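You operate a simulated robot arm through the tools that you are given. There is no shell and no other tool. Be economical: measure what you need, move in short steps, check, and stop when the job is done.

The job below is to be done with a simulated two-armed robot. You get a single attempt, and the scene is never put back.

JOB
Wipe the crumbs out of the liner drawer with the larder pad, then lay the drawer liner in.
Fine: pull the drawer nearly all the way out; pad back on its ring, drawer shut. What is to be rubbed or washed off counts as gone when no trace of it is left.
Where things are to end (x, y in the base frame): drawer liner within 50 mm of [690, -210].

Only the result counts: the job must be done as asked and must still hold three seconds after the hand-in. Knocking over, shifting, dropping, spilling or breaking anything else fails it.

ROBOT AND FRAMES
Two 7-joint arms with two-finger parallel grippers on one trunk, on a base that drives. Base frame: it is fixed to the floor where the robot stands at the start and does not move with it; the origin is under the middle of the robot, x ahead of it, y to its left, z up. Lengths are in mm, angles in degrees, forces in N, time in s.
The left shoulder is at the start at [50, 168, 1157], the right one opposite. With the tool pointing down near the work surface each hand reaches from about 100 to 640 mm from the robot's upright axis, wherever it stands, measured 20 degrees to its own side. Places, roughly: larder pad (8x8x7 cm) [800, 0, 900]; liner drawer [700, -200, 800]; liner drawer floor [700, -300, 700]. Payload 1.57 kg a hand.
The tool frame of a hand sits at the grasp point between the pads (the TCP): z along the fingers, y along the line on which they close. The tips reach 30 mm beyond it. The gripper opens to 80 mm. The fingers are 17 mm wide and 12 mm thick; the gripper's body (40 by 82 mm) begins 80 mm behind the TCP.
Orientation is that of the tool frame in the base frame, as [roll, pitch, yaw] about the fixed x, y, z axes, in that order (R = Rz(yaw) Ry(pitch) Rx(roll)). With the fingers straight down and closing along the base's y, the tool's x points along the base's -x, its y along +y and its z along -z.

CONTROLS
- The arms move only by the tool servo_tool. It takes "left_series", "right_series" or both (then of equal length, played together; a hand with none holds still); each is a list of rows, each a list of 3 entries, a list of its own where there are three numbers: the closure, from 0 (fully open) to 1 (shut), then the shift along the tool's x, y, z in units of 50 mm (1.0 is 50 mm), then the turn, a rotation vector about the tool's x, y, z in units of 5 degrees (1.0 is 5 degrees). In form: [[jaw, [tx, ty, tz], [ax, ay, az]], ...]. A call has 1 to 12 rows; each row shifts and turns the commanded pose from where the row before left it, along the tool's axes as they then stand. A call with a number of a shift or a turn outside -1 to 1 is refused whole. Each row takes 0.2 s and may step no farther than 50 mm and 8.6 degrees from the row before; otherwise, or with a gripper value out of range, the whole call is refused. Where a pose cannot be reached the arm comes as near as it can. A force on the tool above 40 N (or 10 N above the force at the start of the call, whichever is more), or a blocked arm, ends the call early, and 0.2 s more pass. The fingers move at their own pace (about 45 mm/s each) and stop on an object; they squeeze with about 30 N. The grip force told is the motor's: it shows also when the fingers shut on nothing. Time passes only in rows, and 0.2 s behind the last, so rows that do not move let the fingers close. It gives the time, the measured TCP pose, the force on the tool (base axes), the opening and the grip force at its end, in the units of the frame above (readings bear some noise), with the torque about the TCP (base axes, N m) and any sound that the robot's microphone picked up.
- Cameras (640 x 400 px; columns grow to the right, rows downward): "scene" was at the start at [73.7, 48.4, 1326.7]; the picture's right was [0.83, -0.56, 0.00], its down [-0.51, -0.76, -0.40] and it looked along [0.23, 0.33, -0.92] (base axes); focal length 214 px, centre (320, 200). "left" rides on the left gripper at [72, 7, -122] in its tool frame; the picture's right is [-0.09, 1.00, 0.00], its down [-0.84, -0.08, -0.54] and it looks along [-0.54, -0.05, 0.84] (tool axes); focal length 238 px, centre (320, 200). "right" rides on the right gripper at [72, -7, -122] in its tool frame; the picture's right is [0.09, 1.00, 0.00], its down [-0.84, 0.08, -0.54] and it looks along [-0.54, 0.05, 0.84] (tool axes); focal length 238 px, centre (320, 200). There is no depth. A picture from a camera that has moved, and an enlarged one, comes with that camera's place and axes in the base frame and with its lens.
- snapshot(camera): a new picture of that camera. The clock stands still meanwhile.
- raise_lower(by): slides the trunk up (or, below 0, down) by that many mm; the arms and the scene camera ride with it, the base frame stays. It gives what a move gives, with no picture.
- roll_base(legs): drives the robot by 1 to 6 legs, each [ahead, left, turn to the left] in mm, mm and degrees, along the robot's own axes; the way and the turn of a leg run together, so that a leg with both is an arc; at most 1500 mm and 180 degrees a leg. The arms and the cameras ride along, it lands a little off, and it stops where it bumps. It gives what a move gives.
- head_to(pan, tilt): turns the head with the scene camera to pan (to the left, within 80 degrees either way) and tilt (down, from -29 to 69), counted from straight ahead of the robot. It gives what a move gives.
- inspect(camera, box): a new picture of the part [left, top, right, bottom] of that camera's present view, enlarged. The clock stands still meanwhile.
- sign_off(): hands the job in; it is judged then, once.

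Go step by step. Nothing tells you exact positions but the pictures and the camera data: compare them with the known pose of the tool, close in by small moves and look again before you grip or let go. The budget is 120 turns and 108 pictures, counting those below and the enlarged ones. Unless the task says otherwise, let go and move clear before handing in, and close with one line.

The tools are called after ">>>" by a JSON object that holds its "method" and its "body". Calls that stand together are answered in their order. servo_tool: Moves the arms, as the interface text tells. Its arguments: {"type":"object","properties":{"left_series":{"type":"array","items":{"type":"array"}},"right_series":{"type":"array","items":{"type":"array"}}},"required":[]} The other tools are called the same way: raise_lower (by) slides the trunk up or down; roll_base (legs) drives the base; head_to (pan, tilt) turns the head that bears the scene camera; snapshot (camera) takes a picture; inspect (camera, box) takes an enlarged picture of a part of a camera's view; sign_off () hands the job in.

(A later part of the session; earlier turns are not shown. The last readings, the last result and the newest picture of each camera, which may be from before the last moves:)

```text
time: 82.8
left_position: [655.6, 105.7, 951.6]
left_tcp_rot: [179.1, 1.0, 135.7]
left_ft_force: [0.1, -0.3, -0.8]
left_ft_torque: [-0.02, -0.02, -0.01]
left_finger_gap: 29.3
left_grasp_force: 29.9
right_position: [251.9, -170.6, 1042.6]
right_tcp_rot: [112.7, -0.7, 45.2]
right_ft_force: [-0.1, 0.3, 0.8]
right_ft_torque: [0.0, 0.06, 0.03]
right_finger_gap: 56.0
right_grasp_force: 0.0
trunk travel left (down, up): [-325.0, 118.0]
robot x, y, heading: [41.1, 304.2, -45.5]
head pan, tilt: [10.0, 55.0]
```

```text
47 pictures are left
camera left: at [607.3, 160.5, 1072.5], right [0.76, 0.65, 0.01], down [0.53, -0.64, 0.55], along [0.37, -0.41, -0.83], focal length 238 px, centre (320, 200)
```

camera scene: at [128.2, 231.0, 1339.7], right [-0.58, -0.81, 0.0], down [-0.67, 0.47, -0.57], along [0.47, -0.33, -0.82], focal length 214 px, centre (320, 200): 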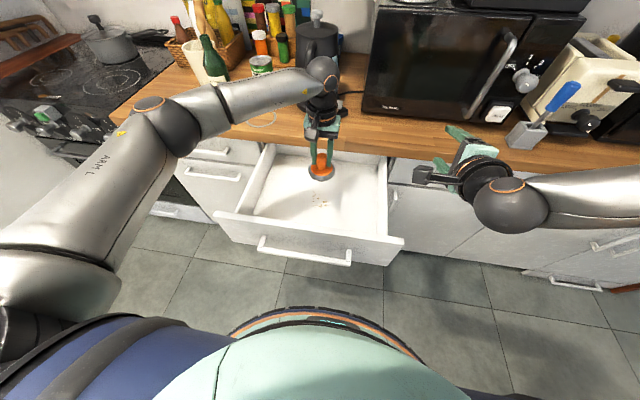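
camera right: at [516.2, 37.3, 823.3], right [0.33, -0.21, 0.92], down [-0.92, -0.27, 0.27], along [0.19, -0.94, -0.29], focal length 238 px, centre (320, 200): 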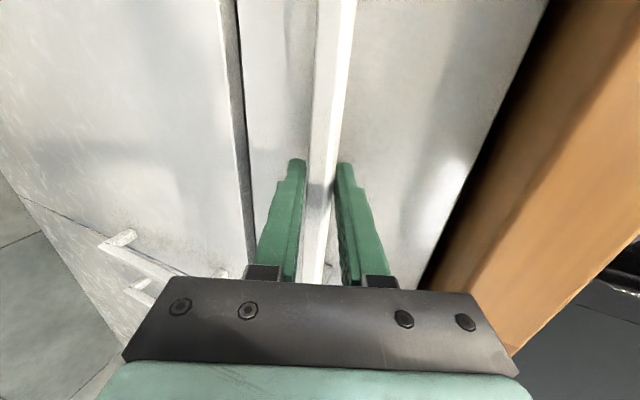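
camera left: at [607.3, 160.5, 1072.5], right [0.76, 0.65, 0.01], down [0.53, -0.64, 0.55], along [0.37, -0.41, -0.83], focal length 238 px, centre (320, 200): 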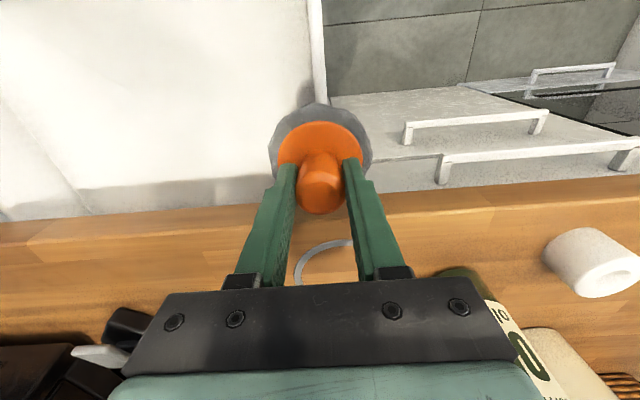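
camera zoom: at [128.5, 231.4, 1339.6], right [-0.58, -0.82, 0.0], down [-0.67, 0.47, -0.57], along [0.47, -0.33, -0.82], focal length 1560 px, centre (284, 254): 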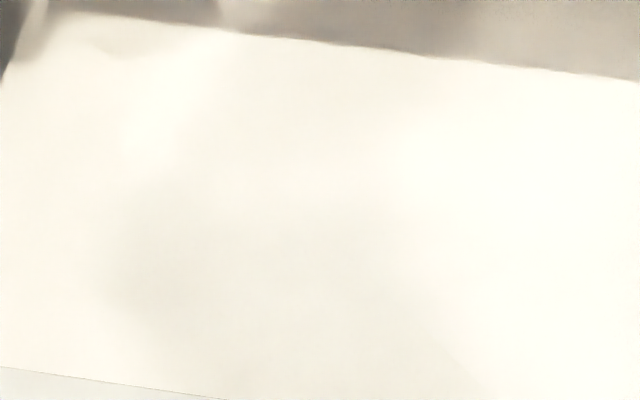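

The drawer floor is clean. Now return the pad: raise and retract the left hand, then drive around the open drawer's left side to face the ring.

>>> {"method": "servo_tool", "body": {"left_series": [[1, [0, 0, -0.95], [0, 0, 0]], [1, [0, 0, -0.95], [0, 0, 0]], [1, [0, 0, -0.95], [0, 0, 0]], [1, [0.9, -0.36, 0], [0, 0, 0]], [1, [0.9, -0.36, 0], [0, 0, 0]], [1, [0.9, -0.36, 0], [0, 0, 0]], [1, [0.9, -0.36, 0], [0, 0, 0]], [1, [0.9, -0.36, 0], [0, 0, 0]], [1, [0, 0, 0], [0, 0, 0]]]}}

>>> {"method": "roll_base", "body": {"legs": [[0, 516, 0], [170, 0, 0], [0, 0, -35]]}}

>>> {"method": "snapshot", "body": {"camera": "scene"}}

```text
time: 84.8
left_position: [426.4, 198.3, 1089.9]
left_tcp_rot: [179.2, 0.8, 135.8]
left_ft_force: [0.1, 0.0, -0.6]
left_ft_torque: [-0.01, -0.02, 0.0]
left_finger_gap: 29.3
left_grasp_force: 29.9
right_position: [251.6, -171.4, 1042.3]
right_tcp_rot: [112.8, -0.7, 45.3]
right_ft_force: [0.0, 0.5, 1.0]
right_ft_torque: [0.02, -0.03, 0.01]
right_finger_gap: 56.0
right_grasp_force: 0.0
trunk travel left (down, up): [-325.0, 118.0]
robot x, y, heading: [41.9, 303.3, -45.1]
head pan, tilt: [10.0, 55.0]
```

```text
time: 90.5
left_position: [775.9, 233.1, 1089.2]
left_tcp_rot: [179.3, 1.0, 100.0]
left_ft_force: [0.3, -0.3, -0.4]
left_ft_torque: [0.0, 0.0, 0.0]
left_finger_gap: 29.3
left_grasp_force: 29.7
right_position: [419.6, 35.8, 1042.9]
right_tcp_rot: [112.7, -0.7, 9.4]
right_ft_force: [-0.3, -0.3, 0.4]
right_ft_torque: [-0.03, -0.02, 0.01]
right_finger_gap: 55.9
right_grasp_force: 0.0
trunk travel left (down, up): [-325.0, 118.0]
robot x, y, heading: [522.0, 542.2, -81.1]
head pan, tilt: [10.0, 55.0]
```

```text
46 pictures are left
camera scene: at [555.5, 435.1, 1339.6], right [-0.95, -0.32, 0.0], down [-0.27, 0.77, -0.57], along [0.19, -0.54, -0.82], focal length 214 px, centre (320, 200)
```

scene: 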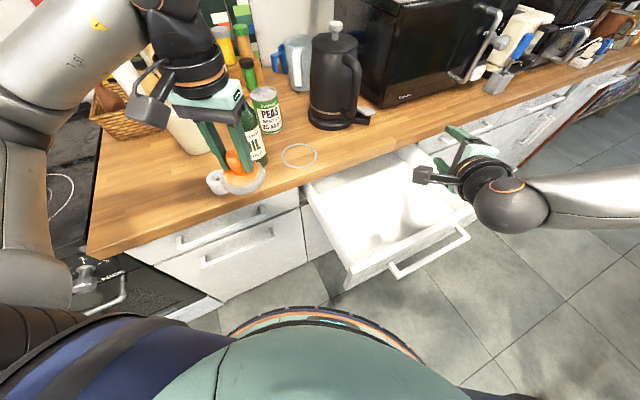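

The ring is clear in view at ≈[764,16]. Bring the pad over it (leveling it), and check from the wrist camera.

>>> {"method": "servo_tool", "body": {"left_series": [[1, [0, 0, -0.8], [0.14, 0.2, 0]], [1, [-0.84, -0.2, 0], [0, 0, 0]], [1, [-0.84, -0.2, 0], [0, 0, 0]], [1, [-0.84, -0.2, 0], [0, 0, 0]], [1, [-0.84, -0.2, 0], [0, 0, 0]], [1, [-0.84, -0.2, 0], [0, 0, 0]], [1, [0, 0, 0], [0, 0, 0]]]}}

>>> {"method": "snapshot", "body": {"camera": "left"}}

>>> {"method": "inspect", "body": {"camera": "scene", "box": [200, 80, 400, 205]}}

```text
time: 92.2
left_position: [763.5, 19.4, 1126.7]
left_tcp_rot: [179.9, -0.1, 99.9]
left_ft_force: [0.4, 0.7, 0.1]
left_ft_torque: [0.03, 0.0, 0.01]
left_finger_gap: 29.6
left_grasp_force: 30.0
right_position: [420.6, 37.2, 1043.2]
right_tcp_rot: [112.7, -0.7, 9.4]
right_ft_force: [-0.1, -0.1, -0.1]
right_ft_torque: [0.0, 0.03, 0.0]
right_finger_gap: 56.2
right_grasp_force: 0.1
trunk travel left (down, up): [-325.0, 118.0]
robot x, y, heading: [524.8, 543.0, -80.9]
head pan, tilt: [10.0, 55.0]
```

```text
45 pictures are left
camera left: at [756.8, 89.8, 1249.9], right [1.0, 0.08, 0.0], down [0.07, -0.84, 0.54], along [0.05, -0.54, -0.84], focal length 238 px, centre (320, 200)
```

left: 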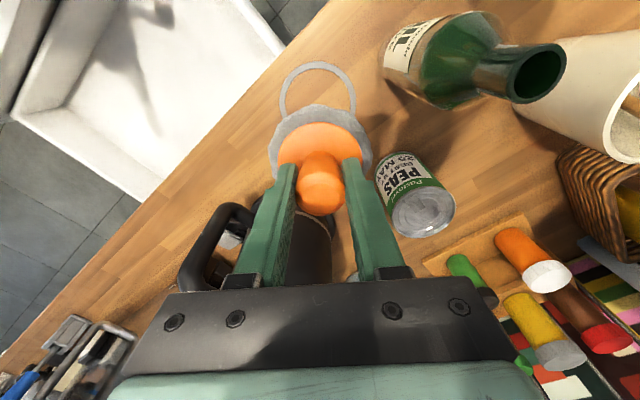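

```text
3.20 times, centred on (300, 142) of scene
camera zoom: at [555.9, 435.3, 1339.7], right [-0.95, -0.32, 0.0], down [-0.27, 0.77, -0.57], along [0.19, -0.54, -0.82], focal length 686 px, centre (384, 384)
```

zoom: 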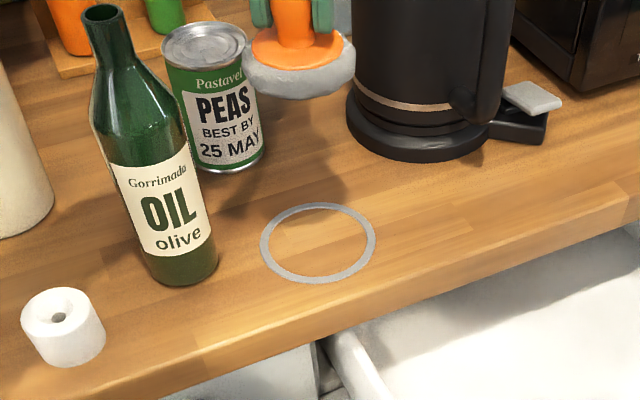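

The pad's about on target; lower to ~18 mm above the counter and recheck alignment with less parallax.

>>> {"method": "servo_tool", "body": {"left_series": [[1, [0, -0.08, 0.9], [0, 0, 0]], [1, [0, 0, 0.9], [0, 0, 0]], [1, [0, 0, 0.85], [0, 0, 0]], [1, [0, 0, 0], [0, 0, 0]]]}}

>>> {"method": "inspect", "body": {"camera": "left", "box": [220, 60, 420, 185]}}

>>> {"method": "inspect", "body": {"camera": "scene", "box": [200, 80, 400, 205]}}

```text
time: 93.2
left_position: [758.1, 14.8, 994.2]
left_tcp_rot: [179.9, 0.0, 100.0]
left_ft_force: [-0.4, 0.5, 0.0]
left_ft_torque: [0.0, 0.02, 0.01]
left_finger_gap: 29.4
left_grasp_force: 30.1
right_position: [419.1, 36.5, 1043.6]
right_tcp_rot: [112.7, -0.7, 9.4]
right_ft_force: [-0.3, 0.6, -0.1]
right_ft_torque: [-0.04, 0.0, -0.03]
right_finger_gap: 56.1
right_grasp_force: 0.0
trunk travel left (down, up): [-325.0, 118.0]
robot x, y, heading: [531.1, 545.2, -81.2]
head pan, tilt: [10.0, 55.0]
```

```text
3.20 times, centred on (320, 122) of left
camera zoom: at [752.5, 86.7, 1116.7], right [1.0, 0.08, 0.0], down [0.07, -0.84, 0.54], along [0.05, -0.54, -0.84], focal length 763 px, centre (320, 448)
```

zoom: 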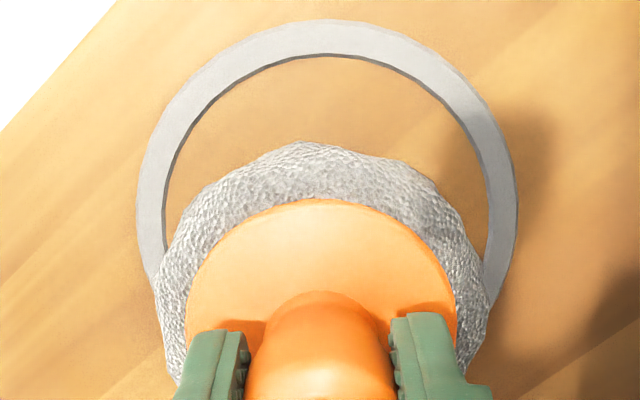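

```text
3.20 times, centred on (300, 142) of scene
camera zoom: at [555.6, 435.2, 1339.7], right [-0.95, -0.32, 0.0], down [-0.27, 0.77, -0.57], along [0.19, -0.54, -0.82], focal length 686 px, centre (384, 384)
```

zoom: 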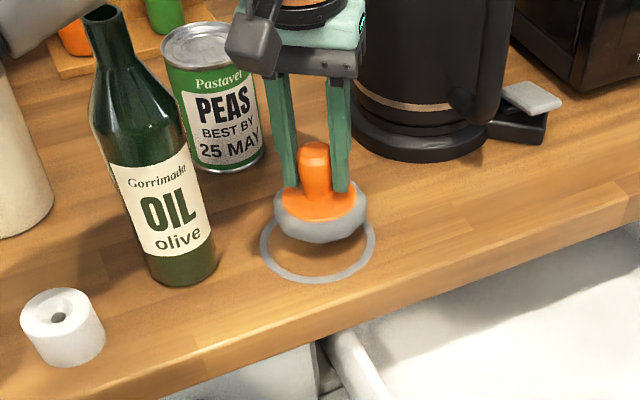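

Needs ~13 mm toward the robot and 4 mm along +y. Correct, then lower to just about contact.

>>> {"method": "servo_tool", "body": {"left_series": [[1, [0.26, 0.08, 0], [0, 0, 0]], [1, [0, 0, 0.2], [0, 0, 0]], [1, [0, 0, 0.16], [0, 0, 0]], [1, [0, 0, 0], [0, 0, 0]]]}}

>>> {"method": "inspect", "body": {"camera": "left", "box": [220, 60, 420, 185]}}

>>> {"method": "inspect", "body": {"camera": "scene", "box": [250, 110, 350, 172]}}

```text
time: 94.2
left_position: [759.4, 30.6, 978.3]
left_tcp_rot: [179.9, 0.0, 99.9]
left_ft_force: [0.6, -0.8, -0.3]
left_ft_torque: [0.0, -0.03, 0.03]
left_finger_gap: 29.5
left_grasp_force: 29.7
right_position: [419.4, 36.9, 1043.5]
right_tcp_rot: [112.6, -0.7, 9.5]
right_ft_force: [0.5, 0.6, -0.9]
right_ft_torque: [0.02, 0.0, 0.0]
right_finger_gap: 56.1
right_grasp_force: 0.1
trunk travel left (down, up): [-325.0, 118.0]
robot x, y, heading: [523.9, 541.6, -80.9]
head pan, tilt: [10.0, 55.0]
```

```text
3.20 times, centred on (320, 122) of left
camera zoom: at [754.4, 101.7, 1100.0], right [1.0, 0.08, 0.0], down [0.07, -0.84, 0.54], along [0.05, -0.54, -0.84], focal length 763 px, centre (320, 448)
```

zoom: 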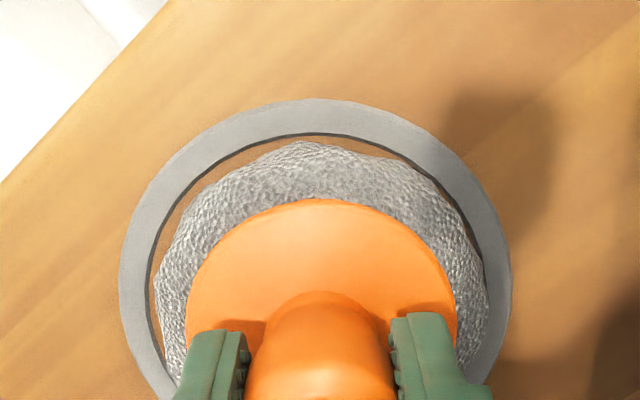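

```text
6.40 times, centred on (300, 141) of scene
camera zoom: at [555.6, 435.1, 1339.6], right [-0.95, -0.32, 0.0], down [-0.27, 0.77, -0.57], along [0.19, -0.54, -0.82], focal length 1373 px, centre (448, 578)
```

zoom: 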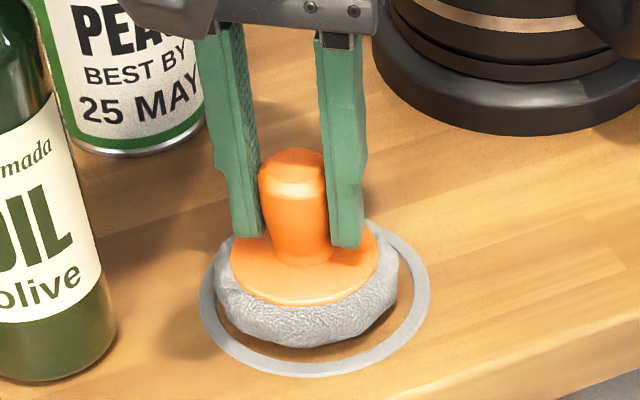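

Well centred. Shift −2 mm, lower to contact and check force, then release.

>>> {"method": "servo_tool", "body": {"left_series": [[1, [0, -0.05, 0.06], [0, 0, 0]], [1, [0, 0, 0.06], [0, 0, 0]], [1, [0, 0, 0], [0, 0, 0]]]}}

```text
time: 95.0
left_position: [759.3, 30.7, 973.8]
left_tcp_rot: [179.9, 0.1, 99.9]
left_ft_force: [1.4, 1.3, 4.5]
left_ft_torque: [-0.2, -0.07, 0.01]
left_finger_gap: 29.3
left_grasp_force: 30.0
right_position: [419.7, 36.1, 1043.6]
right_tcp_rot: [112.6, -0.7, 9.4]
right_ft_force: [0.1, 0.2, -0.4]
right_ft_torque: [0.0, 0.03, 0.01]
right_finger_gap: 56.1
right_grasp_force: 0.1
trunk travel left (down, up): [-325.0, 118.0]
robot x, y, heading: [526.3, 537.6, -80.9]
head pan, tilt: [10.0, 55.0]
```

Contact (4.5 N). Open gently and rise.

>>> {"method": "servo_tool", "body": {"left_series": [[0.45, [0, 0, 0], [0, 0, 0]], [0.3, [0, 0, 0], [0, 0, 0]], [0.2, [0, 0, 0], [0, 0, 0]], [0.2, [0, 0, -0.4], [0, 0, 0]], [0.2, [0, 0, -0.9], [0, 0, 0]], [0.2, [0, 0, -0.9], [0, 0, 0]], [0.2, [0, 0, -0.9], [0, 0, 0]], [0.2, [0, 0, 0], [0, 0, 0]]]}}

>>> {"method": "inspect", "body": {"camera": "left", "box": [220, 40, 420, 165]}}

>>> {"method": "inspect", "body": {"camera": "scene", "box": [250, 110, 350, 172]}}

```text
time: 96.8
left_position: [756.3, 28.8, 1126.4]
left_tcp_rot: [179.9, 0.0, 100.1]
left_ft_force: [1.0, 0.2, -0.3]
left_ft_torque: [-0.01, 0.05, -0.01]
left_finger_gap: 63.9
left_grasp_force: 0.1
right_position: [421.1, 36.4, 1041.8]
right_tcp_rot: [112.7, -0.7, 9.5]
right_ft_force: [-0.2, -0.2, 0.0]
right_ft_torque: [0.01, 0.02, 0.03]
right_finger_gap: 55.9
right_grasp_force: 0.1
trunk travel left (down, up): [-325.0, 118.0]
robot x, y, heading: [527.2, 539.9, -81.0]
head pan, tilt: [10.0, 55.0]
```

```text
3.20 times, centred on (320, 102) of left
camera zoom: at [751.2, 100.0, 1249.6], right [1.0, 0.08, 0.0], down [0.07, -0.84, 0.54], along [0.04, -0.54, -0.84], focal length 763 px, centre (320, 512)
```

zoom: 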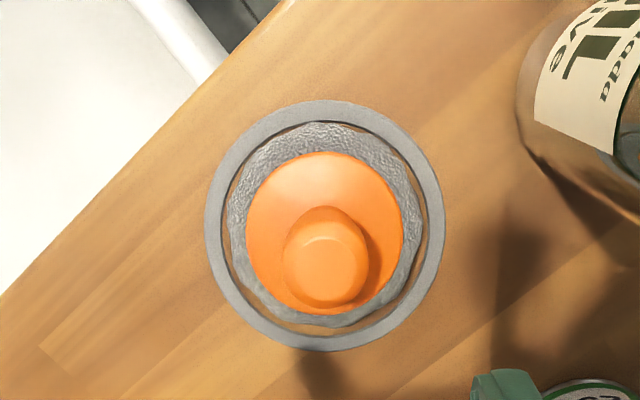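

```text
6.40 times, centred on (300, 141) of scene
camera zoom: at [555.8, 435.0, 1339.6], right [-0.95, -0.32, 0.0], down [-0.27, 0.77, -0.57], along [0.19, -0.54, -0.82], focal length 1373 px, centre (448, 578)
```

zoom: 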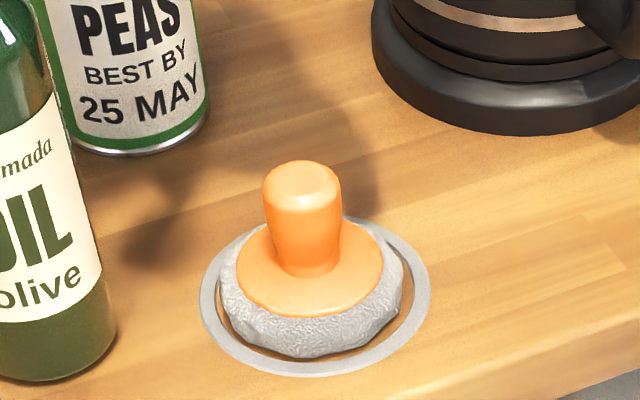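

The pad is back, centred on its ring. Now retract the left hand and drive to the table behind to fetch the liner (turning to face it).

>>> {"method": "servo_tool", "body": {"left_series": [[0.2, [0.9, 0, 0], [0, 0, 0]], [0.2, [0.9, 0, 0], [0, 0, 0]], [0.2, [0.9, 0, 0], [0, 0, 0]], [0, [0.9, 0, 0], [0, 0, 0]], [0, [0, 0, 0], [0, 0, 0]]]}}

>>> {"method": "roll_base", "body": {"legs": [[0, 0, 36], [-180, 0, 0], [0, -785, 0]]}}

>>> {"method": "head_to", "body": {"pan": 0, "tilt": 55}}

>>> {"method": "snapshot", "body": {"camera": "scene"}}

```text
time: 98.0
left_position: [724.7, 205.4, 1128.2]
left_tcp_rot: [179.9, -0.1, 99.9]
left_ft_force: [-0.1, -0.1, 0.6]
left_ft_torque: [0.0, -0.01, -0.02]
left_finger_gap: 79.8
left_grasp_force: 0.0
right_position: [421.0, 36.3, 1042.4]
right_tcp_rot: [112.7, -0.7, 9.4]
right_ft_force: [-0.7, -0.1, 0.0]
right_ft_torque: [0.02, -0.02, -0.01]
right_finger_gap: 56.0
right_grasp_force: 0.1
trunk travel left (down, up): [-325.0, 118.0]
robot x, y, heading: [525.6, 544.7, -80.8]
head pan, tilt: [10.0, 55.0]
```

```text
time: 105.0
left_position: [194.5, -43.2, 1129.2]
left_tcp_rot: [179.9, 0.0, 135.6]
left_ft_force: [0.4, 1.2, -0.2]
left_ft_torque: [-0.03, -0.02, -0.04]
left_finger_gap: 80.1
left_grasp_force: 0.0
right_position: [42.2, -358.9, 1042.8]
right_tcp_rot: [112.7, -0.7, 44.8]
right_ft_force: [0.6, 0.6, 0.0]
right_ft_torque: [0.01, 0.03, 0.02]
right_finger_gap: 56.0
right_grasp_force: 0.1
trunk travel left (down, up): [-325.0, 118.0]
robot x, y, heading: [-163.8, 114.8, -45.6]
head pan, tilt: [10.0, 55.0]
```

```text
time: 105.7
left_position: [193.3, -43.7, 1129.3]
left_tcp_rot: [180.0, 0.0, 135.5]
left_ft_force: [-0.1, -0.2, -0.2]
left_ft_torque: [0.02, 0.0, 0.02]
left_finger_gap: 79.9
left_grasp_force: 0.0
right_position: [40.9, -358.8, 1042.9]
right_tcp_rot: [112.7, -0.7, 44.9]
right_ft_force: [-0.6, 0.1, 0.3]
right_ft_torque: [-0.03, 0.0, 0.01]
right_finger_gap: 56.0
right_grasp_force: 0.1
trunk travel left (down, up): [-325.0, 118.0]
robot x, y, heading: [-168.4, 115.2, -45.7]
head pan, tilt: [0.0, 55.0]
```

```text
37 pictures are left
camera scene: at [-87.0, 34.6, 1339.6], right [-0.71, -0.7, 0.0], down [-0.57, 0.58, -0.57], along [0.4, -0.41, -0.82], focal length 214 px, centre (320, 200)
```

scene: 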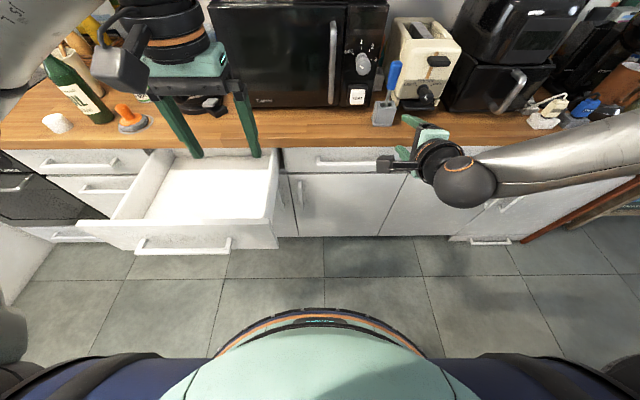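

Now turn 180° to face the table.

>>> {"method": "roll_base", "body": {"legs": [[0, 0, 179]]}}

>>> {"method": "snapshot", "body": {"camera": "scene"}}

>>> {"method": "snapshot", "body": {"camera": "left"}}

```text
time: 113.4
left_position: [-523.6, 278.9, 1129.3]
left_tcp_rot: [180.0, 0.1, -45.2]
left_ft_force: [0.3, 0.3, -0.5]
left_ft_torque: [0.01, -0.02, -0.01]
left_finger_gap: 80.1
left_grasp_force: 0.0
right_position: [-369.2, 591.0, 1042.9]
right_tcp_rot: [112.7, -0.8, -135.6]
right_ft_force: [-0.5, -0.2, 1.1]
right_ft_torque: [0.02, -0.02, -0.04]
right_finger_gap: 55.9
right_grasp_force: 0.1
trunk travel left (down, up): [-325.0, 118.0]
robot x, y, heading: [-164.4, 112.9, 133.7]
head pan, tilt: [0.0, 55.0]
```

```text
36 pictures are left
camera scene: at [-243.1, 195.5, 1339.6], right [0.72, 0.69, 0.0], down [0.57, -0.59, -0.57], along [-0.4, 0.41, -0.82], focal length 214 px, centre (320, 200)
```

scene: 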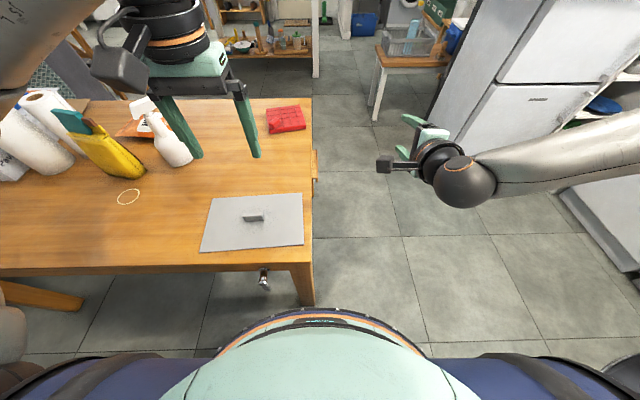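

```text
35 pictures are left
camera left: at [-477.1, 222.0, 1251.0], right [-0.77, -0.64, 0.0], down [-0.53, 0.65, 0.54], along [-0.35, 0.42, -0.84], focal length 238 px, centre (320, 200)
```

left: 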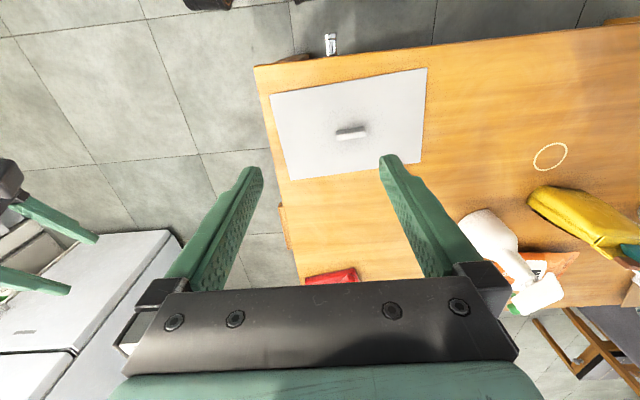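

The liner is on the table with an upright tab at ≈[-623,294]. Zoom for the tab's shape.

>>> {"method": "inspect", "body": {"camera": "left", "box": [260, 60, 440, 190]}}

>>> {"method": "inspect", "body": {"camera": "scene", "box": [190, 180, 320, 262]}}

```text
3.08 times, centred on (350, 125) of left
camera zoom: at [-477.1, 222.0, 1251.0], right [-0.77, -0.64, 0.0], down [-0.53, 0.65, 0.54], along [-0.35, 0.42, -0.84], focal length 733 px, centre (228, 431)
```

zoom: 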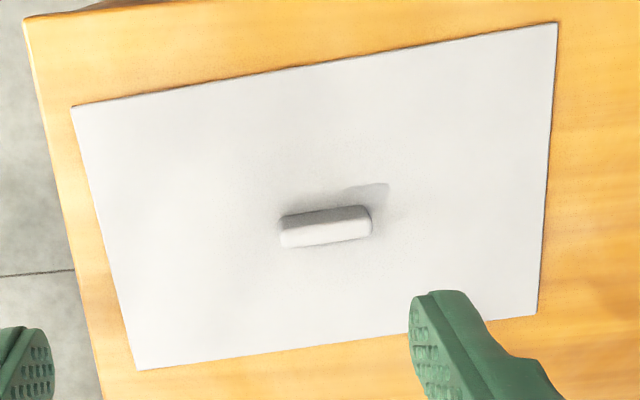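

```text
4.88 times, centred on (255, 221) of scene
camera zoom: at [-243.1, 195.5, 1339.6], right [0.72, 0.69, 0.0], down [0.57, -0.59, -0.57], along [-0.4, 0.41, -0.82], focal length 1046 px, centre (637, 98)
```

zoom: 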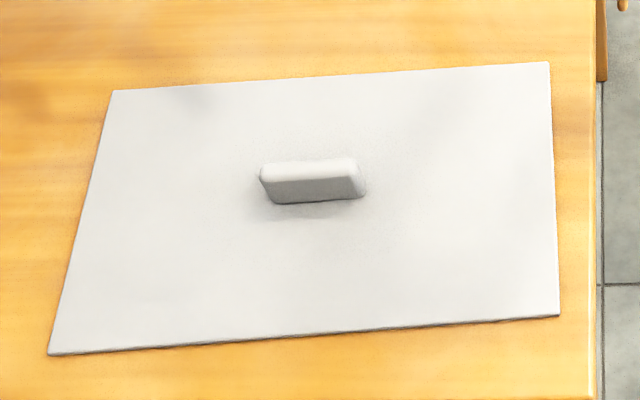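

The liner is 300×200 mm, centre ≈[-622,296], its tab 58×16 mm along the long side. Move above it and rotate the gripper by −93.6° so the fingers close across the thin tab.

>>> {"method": "servo_tool", "body": {"left_series": [[0, [-0.545, 0.38, 0], [0, 0, 0]], [0, [-0.545, 0.38, 0], [0, 0, 0]], [0, [-0.545, 0.38, 0], [0, 0, 0]], [0, [0, 0, 0], [0, 0, -0.985]], [0, [0, 0, 0], [0, 0, -0.985]], [0, [0, 0, 0], [0, 0, -0.985]], [0, [0, 0, 0], [0, 0, -0.985]], [0, [0, 0, 0], [0, 0, -0.985]], [0, [0, 0, 0], [0, 0, -0.985]], [0, [0, 0, 0], [0, 0, -0.985]], [0, [0, 0, 0], [0, 0, -0.985]], [0, [0, 0, 0], [0, 0, -0.985]]]}}

>>> {"method": "servo_tool", "body": {"left_series": [[0, [0, 0, 0], [0, 0, -0.985]], [0, [0, 0, 0], [0, 0, -0.985]], [0, [0, 0, 0], [0, 0, -0.985]], [0, [0, 0, 0], [0, 0, -0.985]], [0, [0, 0, 0], [0, 0, -0.985]], [0, [0, 0, 0], [0, 0, -0.985]], [0, [0, 0, 0], [0, 0, -0.985]], [0, [0, 0, 0], [0, 0, -0.985]], [0, [0, 0, 0], [0, 0, -0.985]], [0, [0, 0, 0], [0, 0, -0.985]], [0, [0, 0, 0], [0, 0, 0]]]}}

>>> {"method": "snapshot", "body": {"camera": "left"}}

```text
time: 116.0
left_position: [-621.7, 296.0, 1129.0]
left_tcp_rot: [179.9, -0.1, -0.8]
left_ft_force: [-0.6, -0.5, 0.4]
left_ft_torque: [0.01, -0.01, 0.01]
left_finger_gap: 80.3
left_grasp_force: 0.1
right_position: [-368.8, 591.7, 1043.5]
right_tcp_rot: [112.8, -0.7, -135.6]
right_ft_force: [0.4, 0.1, -0.2]
right_ft_torque: [0.01, -0.03, 0.01]
right_finger_gap: 56.1
right_grasp_force: 0.0
trunk travel left (down, up): [-325.0, 118.0]
robot x, y, heading: [-166.5, 117.4, 134.1]
head pan, tilt: [0.0, 55.0]
```

```text
time: 118.4
left_position: [-621.2, 297.0, 1128.2]
left_tcp_rot: [-180.0, 0.0, 48.5]
left_ft_force: [0.5, 0.0, 0.7]
left_ft_torque: [0.04, -0.03, -0.01]
left_finger_gap: 80.1
left_grasp_force: 0.1
right_position: [-368.2, 591.5, 1043.7]
right_tcp_rot: [112.7, -0.6, -135.7]
right_ft_force: [0.0, -0.5, -0.4]
right_ft_torque: [-0.01, -0.03, -0.02]
right_finger_gap: 55.9
right_grasp_force: 0.1
trunk travel left (down, up): [-325.0, 118.0]
robot x, y, heading: [-164.8, 114.7, 133.7]
head pan, tilt: [0.0, 55.0]
```

```text
32 pictures are left
camera left: at [-568.0, 344.8, 1250.5], right [0.68, -0.73, 0.0], down [-0.61, -0.57, 0.54], along [-0.4, -0.37, -0.84], focal length 238 px, centre (320, 200)
```

left: 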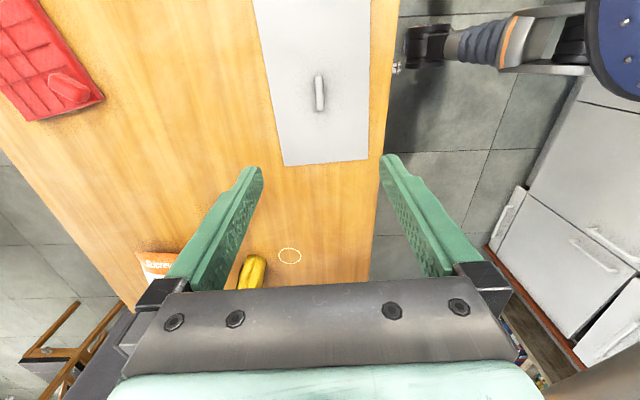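

Perfectly above the tab. Descend to about 25 mm above the sheet and check.

>>> {"method": "servo_tool", "body": {"left_series": [[0.3, [0, 0, 0.92], [0, 0, 0]], [0.3, [0, 0, 0.92], [0, 0, 0]], [0.3, [0, 0, 0.92], [0, 0, 0]], [0.3, [0, 0, 0.92], [0, 0, 0]], [0.3, [0, 0, 0.92], [0, 0, 0]], [0.3, [0, 0, 0.92], [0, 0, 0]], [0.3, [0, 0, 0.7], [0, 0, 0]], [0.3, [0, 0, 0], [0, 0, 0]]]}}

>>> {"method": "inspect", "body": {"camera": "left", "box": [200, 40, 440, 190]}}

>>> {"method": "inspect", "body": {"camera": "scene", "box": [190, 160, 320, 242]}}

```text
time: 120.2
left_position: [-620.8, 294.5, 818.1]
left_tcp_rot: [180.0, 0.1, 48.4]
left_ft_force: [-0.3, -0.8, -0.1]
left_ft_torque: [0.0, 0.02, 0.02]
left_finger_gap: 55.9
left_grasp_force: 0.1
right_position: [-369.6, 590.3, 1043.7]
right_tcp_rot: [112.7, -0.7, -135.7]
right_ft_force: [0.6, 0.8, -0.5]
right_ft_torque: [0.01, 0.02, -0.02]
right_finger_gap: 55.8
right_grasp_force: 0.0
trunk travel left (down, up): [-325.0, 118.0]
robot x, y, heading: [-168.0, 117.7, 133.7]
head pan, tilt: [0.0, 55.0]
```

```text
2.67 times, centred on (320, 115) of left
camera zoom: at [-567.5, 343.3, 939.2], right [0.68, -0.73, 0.0], down [-0.61, -0.57, 0.54], along [-0.4, -0.37, -0.84], focal length 636 px, centre (320, 427)
```

zoom: 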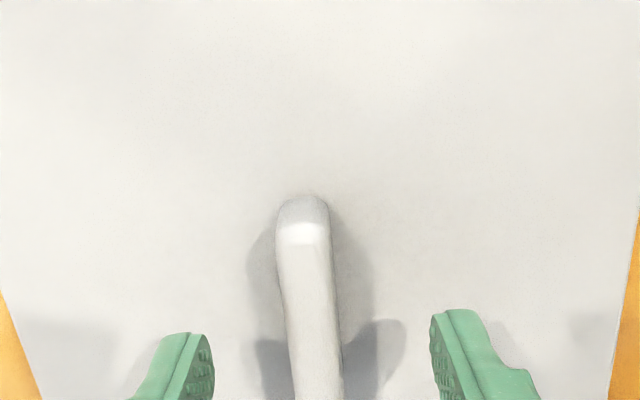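

```text
4.88 times, centred on (255, 201) of scene
camera zoom: at [-243.0, 195.5, 1339.6], right [0.72, 0.69, 0.0], down [0.57, -0.59, -0.57], along [-0.4, 0.41, -0.82], focal length 1046 px, centre (637, 195)
```

zoom: 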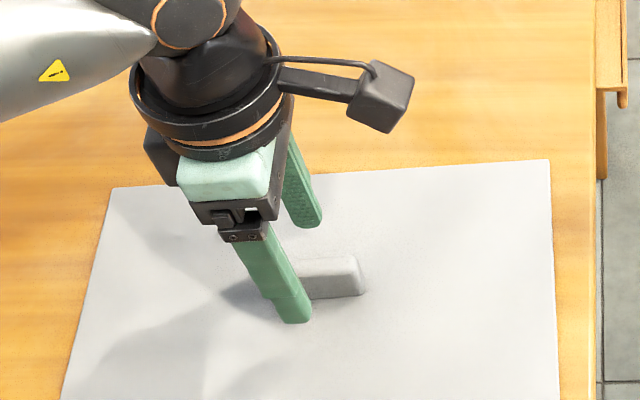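

The tab is between the fingers. Lower 29 mm and close.

>>> {"method": "servo_tool", "body": {"left_series": [[0.3, [0, 0, 0.3], [0, 0, 0]], [0.3, [0, 0, 0.28], [0, 0, 0]], [0.3, [0, 0, 0], [0, 0, 0]], [1, [0, 0, 0], [0, 0, 0]], [1, [0, 0, 0], [0, 0, 0]], [1, [0, 0, 0], [0, 0, 0]], [1, [0, 0, 0], [0, 0, 0]]]}}

>>> {"method": "servo_tool", "body": {"left_series": [[1, [0, 0, -0.2], [0, 0, 0]], [1, [0, 0, -0.5], [0, 0, 0]], [1, [0, 0, -0.5], [0, 0, 0]], [1, [0, 0, 0], [0, 0, 0]]]}}

>>> {"method": "snapshot", "body": {"camera": "scene"}}

```text
time: 121.8
left_position: [-621.5, 296.0, 789.4]
left_tcp_rot: [180.0, 0.0, 48.3]
left_ft_force: [0.4, -0.5, -0.2]
left_ft_torque: [0.06, 0.0, 0.07]
left_finger_gap: 13.2
left_grasp_force: 26.7
right_position: [-369.6, 591.0, 1043.2]
right_tcp_rot: [112.7, -0.7, -135.9]
right_ft_force: [0.2, -0.5, 0.2]
right_ft_torque: [0.01, 0.01, 0.0]
right_finger_gap: 56.1
right_grasp_force: 0.1
trunk travel left (down, up): [-325.0, 118.0]
robot x, y, heading: [-165.3, 111.4, 133.9]
head pan, tilt: [0.0, 55.0]
```

```text
time: 122.8
left_position: [-621.9, 295.5, 850.3]
left_tcp_rot: [179.9, 0.1, 48.3]
left_ft_force: [-0.2, 0.3, -0.5]
left_ft_torque: [-0.02, 0.03, -0.02]
left_finger_gap: 13.0
left_grasp_force: 29.8
right_position: [-369.9, 590.8, 1043.5]
right_tcp_rot: [112.8, -0.7, -135.6]
right_ft_force: [-0.5, 0.2, -0.7]
right_ft_torque: [0.01, 0.0, 0.0]
right_finger_gap: 56.1
right_grasp_force: 0.0
trunk travel left (down, up): [-325.0, 118.0]
robot x, y, heading: [-166.9, 118.2, 133.8]
head pan, tilt: [0.0, 55.0]
```

```text
29 pictures are left
camera scene: at [-243.2, 195.6, 1339.6], right [0.72, 0.69, 0.0], down [0.57, -0.59, -0.57], along [-0.4, 0.41, -0.82], focal length 214 px, centre (320, 200)
```

scene: 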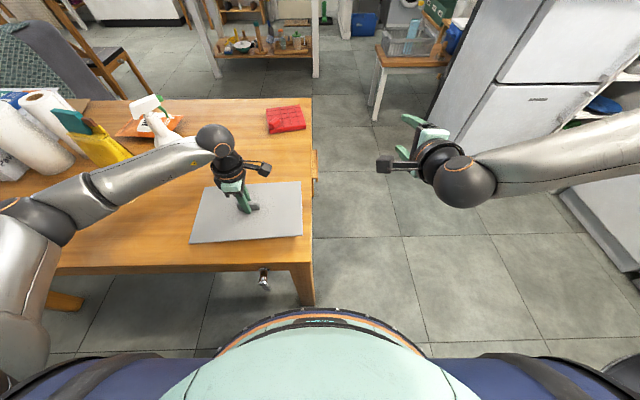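

Liner is held level. Raise it, pull it slightly in, and turn back to the counter the same way.

>>> {"method": "servo_tool", "body": {"left_series": [[1, [0, 0, -0.9], [0, 0, 0]], [1, [0, 0, -0.9], [0, 0, 0]], [1, [0, 0, -0.9], [0, 0, 0]], [1, [0, 0, -0.9], [0, 0, 0]], [1, [0, 0.8, 0], [0, 0, 0]], [1, [0, 0.8, 0], [0, 0, 0]], [1, [0, 0, 0], [0, 0, 0]]]}}

>>> {"method": "roll_base", "body": {"legs": [[0, 0, -179]]}}

>>> {"method": "snapshot", "body": {"camera": "scene"}}

```text
time: 124.4
left_position: [-560.6, 243.8, 1027.0]
left_tcp_rot: [-180.0, 0.1, 48.3]
left_ft_force: [0.0, 1.2, -1.1]
left_ft_torque: [-0.03, 0.01, -0.02]
left_finger_gap: 13.2
left_grasp_force: 30.0
right_position: [-369.3, 591.3, 1041.9]
right_tcp_rot: [112.7, -0.7, -135.7]
right_ft_force: [-0.5, 0.7, 0.0]
right_ft_torque: [0.03, 0.0, 0.0]
right_finger_gap: 55.8
right_grasp_force: 0.0
trunk travel left (down, up): [-325.0, 118.0]
robot x, y, heading: [-165.3, 115.0, 133.8]
head pan, tilt: [0.0, 55.0]
```

```text
time: 132.2
left_position: [226.7, -20.6, 1027.8]
left_tcp_rot: [180.0, 0.1, -132.7]
left_ft_force: [-0.5, 0.2, -2.0]
left_ft_torque: [-0.02, 0.02, 0.0]
left_finger_gap: 13.4
left_grasp_force: 29.7
right_position: [28.8, -363.6, 1042.7]
right_tcp_rot: [112.7, -0.7, 43.3]
right_ft_force: [-0.2, -0.8, -0.6]
right_ft_torque: [-0.02, -0.02, -0.03]
right_finger_gap: 55.9
right_grasp_force: 0.1
trunk travel left (down, up): [-325.0, 118.0]
robot x, y, heading: [-165.1, 116.1, -47.3]
head pan, tilt: [0.0, 55.0]
```

```text
28 pictures are left
camera scene: at [-89.3, 32.3, 1339.6], right [-0.73, -0.68, 0.0], down [-0.56, 0.6, -0.57], along [0.39, -0.42, -0.82], focal length 214 px, centre (320, 200)
```

scene: 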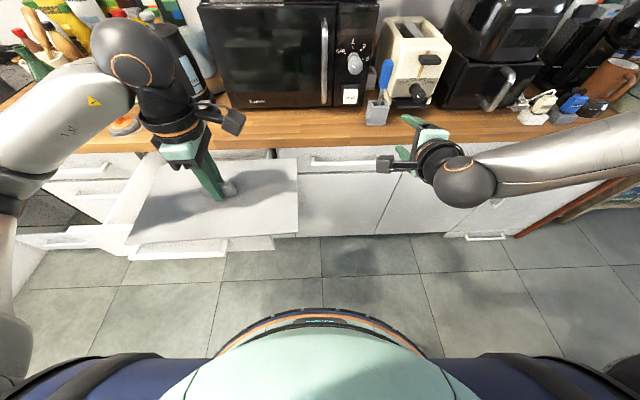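

Turned back with the liner held. Drive left to be in front of the drawer, straightening the heading.

>>> {"method": "roll_base", "body": {"legs": [[0, 0, 2.3], [0, 240, 0]]}}

>>> {"method": "snapshot", "body": {"camera": "scene"}}

```text
time: 134.4
left_position: [399.8, 164.5, 1027.8]
left_tcp_rot: [-180.0, 0.1, -130.4]
left_ft_force: [0.5, 0.5, -0.5]
left_ft_torque: [0.02, 0.01, -0.02]
left_finger_gap: 13.2
left_grasp_force: 30.3
right_position: [216.0, -186.3, 1043.5]
right_tcp_rot: [112.6, -0.7, 45.6]
right_ft_force: [0.8, 0.5, 0.5]
right_ft_torque: [0.02, 0.01, -0.02]
right_finger_gap: 55.8
right_grasp_force: 0.1
trunk travel left (down, up): [-325.0, 118.0]
robot x, y, heading: [-2.9, 286.2, -45.0]
head pan, tilt: [0.0, 55.0]
```

```text
27 pictures are left
camera scene: at [82.4, 204.5, 1339.6], right [-0.71, -0.71, 0.0], down [-0.58, 0.58, -0.57], along [0.41, -0.41, -0.82], focal length 214 px, centre (320, 200)
```

scene: 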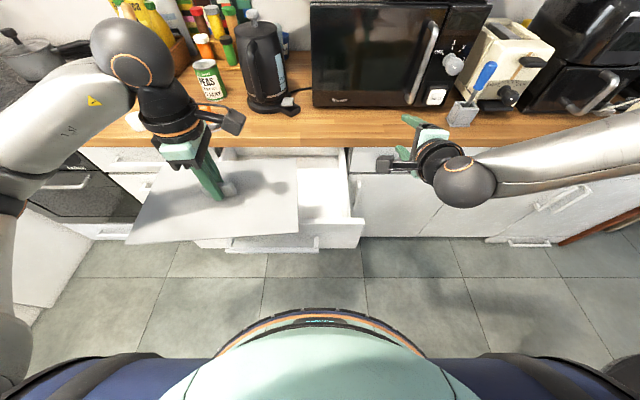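

Zoom to measure the drawer front's current position.

>>> {"method": "inspect", "body": {"camera": "scene", "box": [180, 140, 380, 265]}}

```text
3.20 times, centred on (280, 202) of scene
camera zoom: at [82.4, 204.5, 1339.6], right [-0.71, -0.71, 0.0], down [-0.58, 0.58, -0.57], along [0.41, -0.41, -0.82], focal length 686 px, centre (448, 192)
```

zoom: 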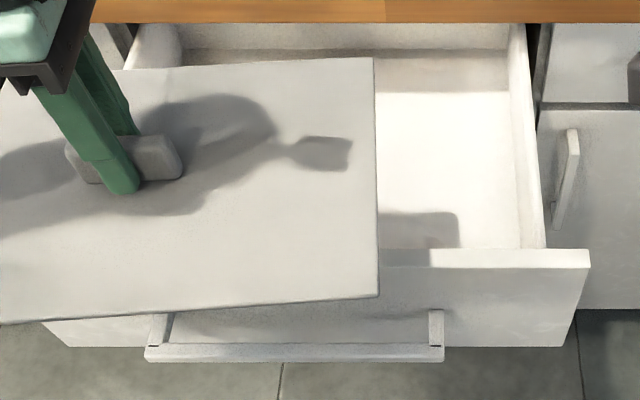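

Drawer is open ~320 mm now; the liner should go at f≈322 (i.e. ≈[468,12]) in the open drawer. Align yaw to −135° and move over the drawer.

>>> {"method": "servo_tool", "body": {"left_series": [[1, [0, 0, 0], [0, 0, 0.92]], [1, [0.3, -0.78, 0], [0, 0, 0]], [1, [0.3, -0.78, 0], [0, 0, 0]], [1, [0.3, -0.78, 0], [0, 0, 0]], [1, [0.3, -0.78, 0], [0, 0, 0]], [1, [0, 0, 0.8], [0, 0, 0]], [1, [0, 0, 0.8], [0, 0, 0]], [1, [0, 0, 0], [0, 0, 0]]]}}

>>> {"method": "snapshot", "body": {"camera": "scene"}}

```text
time: 136.2
left_position: [466.0, 12.1, 945.5]
left_tcp_rot: [-180.0, 0.1, -135.0]
left_ft_force: [0.6, -0.3, -1.5]
left_ft_torque: [0.0, 0.01, -0.03]
left_finger_gap: 13.5
left_grasp_force: 30.1
right_position: [215.7, -187.3, 1043.0]
right_tcp_rot: [112.7, -0.7, 45.6]
right_ft_force: [0.5, 0.2, 0.6]
right_ft_torque: [-0.03, -0.01, 0.0]
right_finger_gap: 56.0
right_grasp_force: 0.2
trunk travel left (down, up): [-325.0, 118.0]
robot x, y, heading: [3.1, 284.0, -44.9]
head pan, tilt: [0.0, 55.0]
```

```text
25 pictures are left
camera scene: at [81.9, 204.1, 1339.6], right [-0.71, -0.71, 0.0], down [-0.58, 0.58, -0.57], along [0.41, -0.4, -0.82], focal length 214 px, centre (320, 200)
```

scene: 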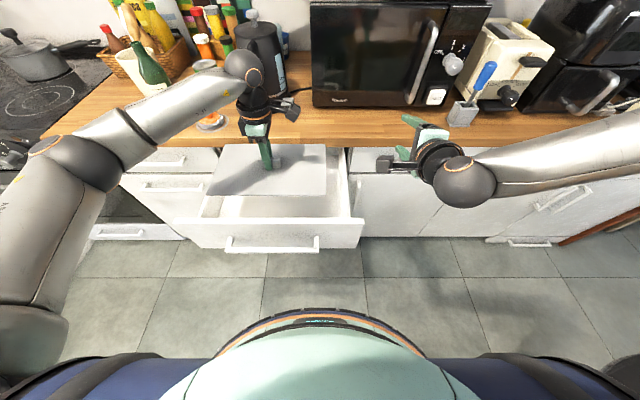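

Aligned above the drawer. Descend a bit and zoom to check wall clearance.

>>> {"method": "servo_tool", "body": {"left_series": [[1, [0, 0, 0.6], [0, 0, 0]], [1, [0, 0, 0.5], [0, 0, 0]], [1, [0, 0, 0], [0, 0, 0]]]}}

>>> {"method": "inspect", "body": {"camera": "scene", "box": [180, 130, 380, 255]}}

```text
time: 137.0
left_position: [468.4, 11.8, 892.9]
left_tcp_rot: [180.0, 0.0, -135.0]
left_ft_force: [-0.2, -0.8, -1.4]
left_ft_torque: [0.0, 0.03, -0.01]
left_finger_gap: 13.0
left_grasp_force: 29.8
right_position: [215.6, -187.0, 1043.1]
right_tcp_rot: [112.7, -0.7, 45.6]
right_ft_force: [-0.5, 0.0, -0.2]
right_ft_torque: [0.0, 0.0, 0.03]
right_finger_gap: 55.9
right_grasp_force: 0.0
trunk travel left (down, up): [-325.0, 118.0]
robot x, y, heading: [0.4, 284.2, -45.0]
head pan, tilt: [0.0, 55.0]
```

```text
3.20 times, centred on (280, 192) of scene
camera zoom: at [82.0, 204.1, 1339.6], right [-0.71, -0.71, 0.0], down [-0.58, 0.58, -0.57], along [0.41, -0.4, -0.82], focal length 686 px, centre (448, 224)
```

zoom: 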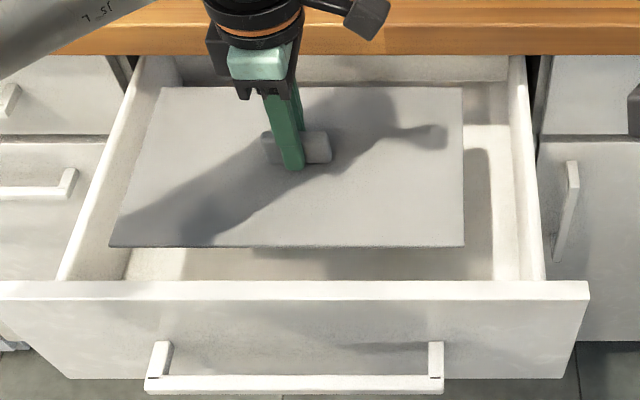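

Good clearance all round (l: 156–539 interior vs 190–490 sheet). Continue down in steps.

>>> {"method": "servo_tool", "body": {"left_series": [[1, [0, 0, 0.6], [0, 0, 0]], [1, [0, 0, 0.6], [0, 0, 0]], [1, [0, 0, 0.5], [0, 0, 0]], [1, [0, 0, 0.4], [0, 0, 0]], [1, [0, 0, 0.2], [0, 0, 0]], [1, [0, 0, 0], [0, 0, 0]]]}}

>>> {"method": "inspect", "body": {"camera": "scene", "box": [180, 130, 380, 255]}}

```text
time: 138.4
left_position: [468.6, 11.4, 778.1]
left_tcp_rot: [180.0, 0.2, -135.0]
left_ft_force: [0.3, 0.4, -0.7]
left_ft_torque: [-0.05, 0.01, -0.05]
left_finger_gap: 13.4
left_grasp_force: 30.1
right_position: [216.7, -188.3, 1043.6]
right_tcp_rot: [112.7, -0.7, 45.6]
right_ft_force: [0.8, -0.6, 0.0]
right_ft_torque: [0.02, 0.01, 0.06]
right_finger_gap: 56.0
right_grasp_force: 0.1
trunk travel left (down, up): [-325.0, 118.0]
robot x, y, heading: [1.6, 282.4, -44.9]
head pan, tilt: [0.0, 55.0]
```

```text
3.20 times, centred on (280, 192) of scene
camera zoom: at [82.0, 204.1, 1339.6], right [-0.71, -0.71, 0.0], down [-0.58, 0.58, -0.57], along [0.41, -0.4, -0.82], focal length 686 px, centre (448, 224)
```

zoom: 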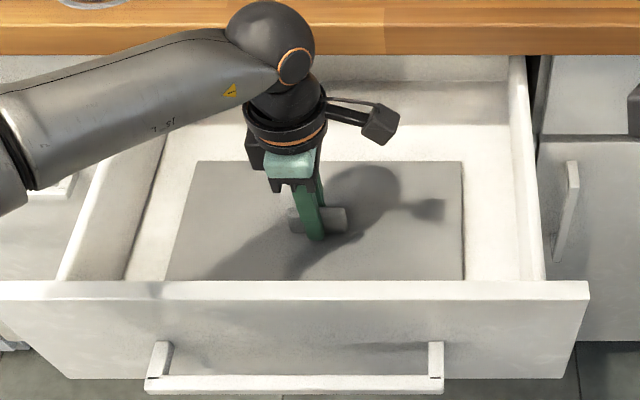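

Nearly down; lower in small steps to contact.

>>> {"method": "servo_tool", "body": {"left_series": [[1, [0, 0, 0.14], [0, 0, 0]], [1, [0, 0, 0.1], [0, 0, 0]], [1, [0, 0, 0.06], [0, 0, 0]], [1, [0, 0, 0], [0, 0, 0]]]}}

```text
time: 139.4
left_position: [468.9, 11.2, 768.7]
left_tcp_rot: [-179.6, -0.1, -134.9]
left_ft_force: [3.9, 4.1, 33.1]
left_ft_torque: [0.5, 0.16, -0.01]
left_finger_gap: 13.3
left_grasp_force: 29.9
right_position: [214.4, -187.0, 1044.7]
right_tcp_rot: [112.5, -0.7, 45.6]
right_ft_force: [0.4, 0.0, -0.1]
right_ft_torque: [0.01, -0.01, 0.02]
right_finger_gap: 56.0
right_grasp_force: 0.2
trunk travel left (down, up): [-325.0, 118.0]
robot x, y, heading: [-0.1, 285.5, -44.8]
head pan, tilt: [0.0, 55.0]
```

Contact with the floor (33 N). Ease up 4 mm, open the fingers, and rise straight.

>>> {"method": "servo_tool", "body": {"left_series": [[1, [0, 0, -0.08], [0, 0, 0]], [0.7, [0, 0, 0], [0, 0, 0]], [0.5, [0, 0, 0], [0, 0, 0]], [0.3, [0, 0, 0], [0, 0, 0]], [0.3, [0, 0, 0], [0, 0, 0]], [0.3, [0, 0, -0.4], [0, 0, 0]], [0.3, [0, 0, -0.8], [0, 0, 0]], [0.3, [0, 0, -0.9], [0, 0, 0]], [0.3, [0, 0, -0.9], [0, 0, 0]], [0.3, [0, 0, -0.9], [0, 0, 0]], [0.3, [0, 0, -0.9], [0, 0, 0]], [0.3, [0, 0, -0.9], [0, 0, 0]]]}}

>>> {"method": "inspect", "body": {"camera": "scene", "box": [180, 130, 380, 255]}}

>>> {"method": "snapshot", "body": {"camera": "left"}}

```text
time: 142.0
left_position: [466.1, 10.9, 1052.6]
left_tcp_rot: [179.9, 0.2, -135.0]
left_ft_force: [1.0, 0.4, -0.9]
left_ft_torque: [0.03, 0.01, -0.01]
left_finger_gap: 56.0
left_grasp_force: 0.1
right_position: [216.5, -186.5, 1042.6]
right_tcp_rot: [112.8, -0.7, 45.6]
right_ft_force: [0.8, 0.2, 0.2]
right_ft_torque: [0.0, 0.01, 0.02]
right_finger_gap: 55.9
right_grasp_force: 0.0
trunk travel left (down, up): [-325.0, 118.0]
robot x, y, heading: [2.0, 285.5, -45.0]
head pan, tilt: [0.0, 55.0]
```

```text
3.20 times, centred on (280, 192) of scene
camera zoom: at [81.5, 204.1, 1339.6], right [-0.71, -0.71, 0.0], down [-0.58, 0.58, -0.57], along [0.41, -0.4, -0.82], focal length 686 px, centre (448, 224)
```

zoom: 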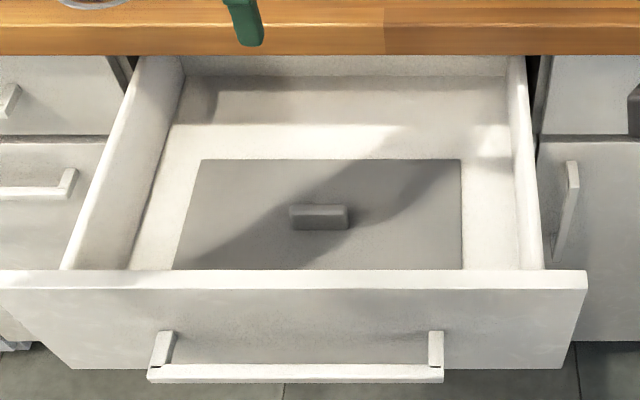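

```text
21 pictures are left
camera left: at [411.1, -35.7, 1174.2], right [-0.64, 0.77, 0.0], down [0.65, 0.54, 0.54], along [0.42, 0.35, -0.84], focal length 238 px, centre (320, 200)
```

left: 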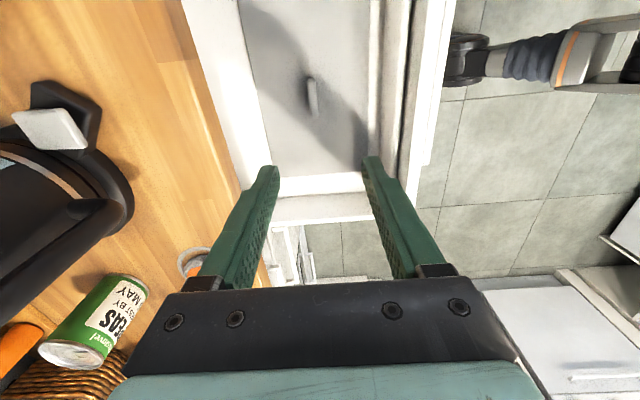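

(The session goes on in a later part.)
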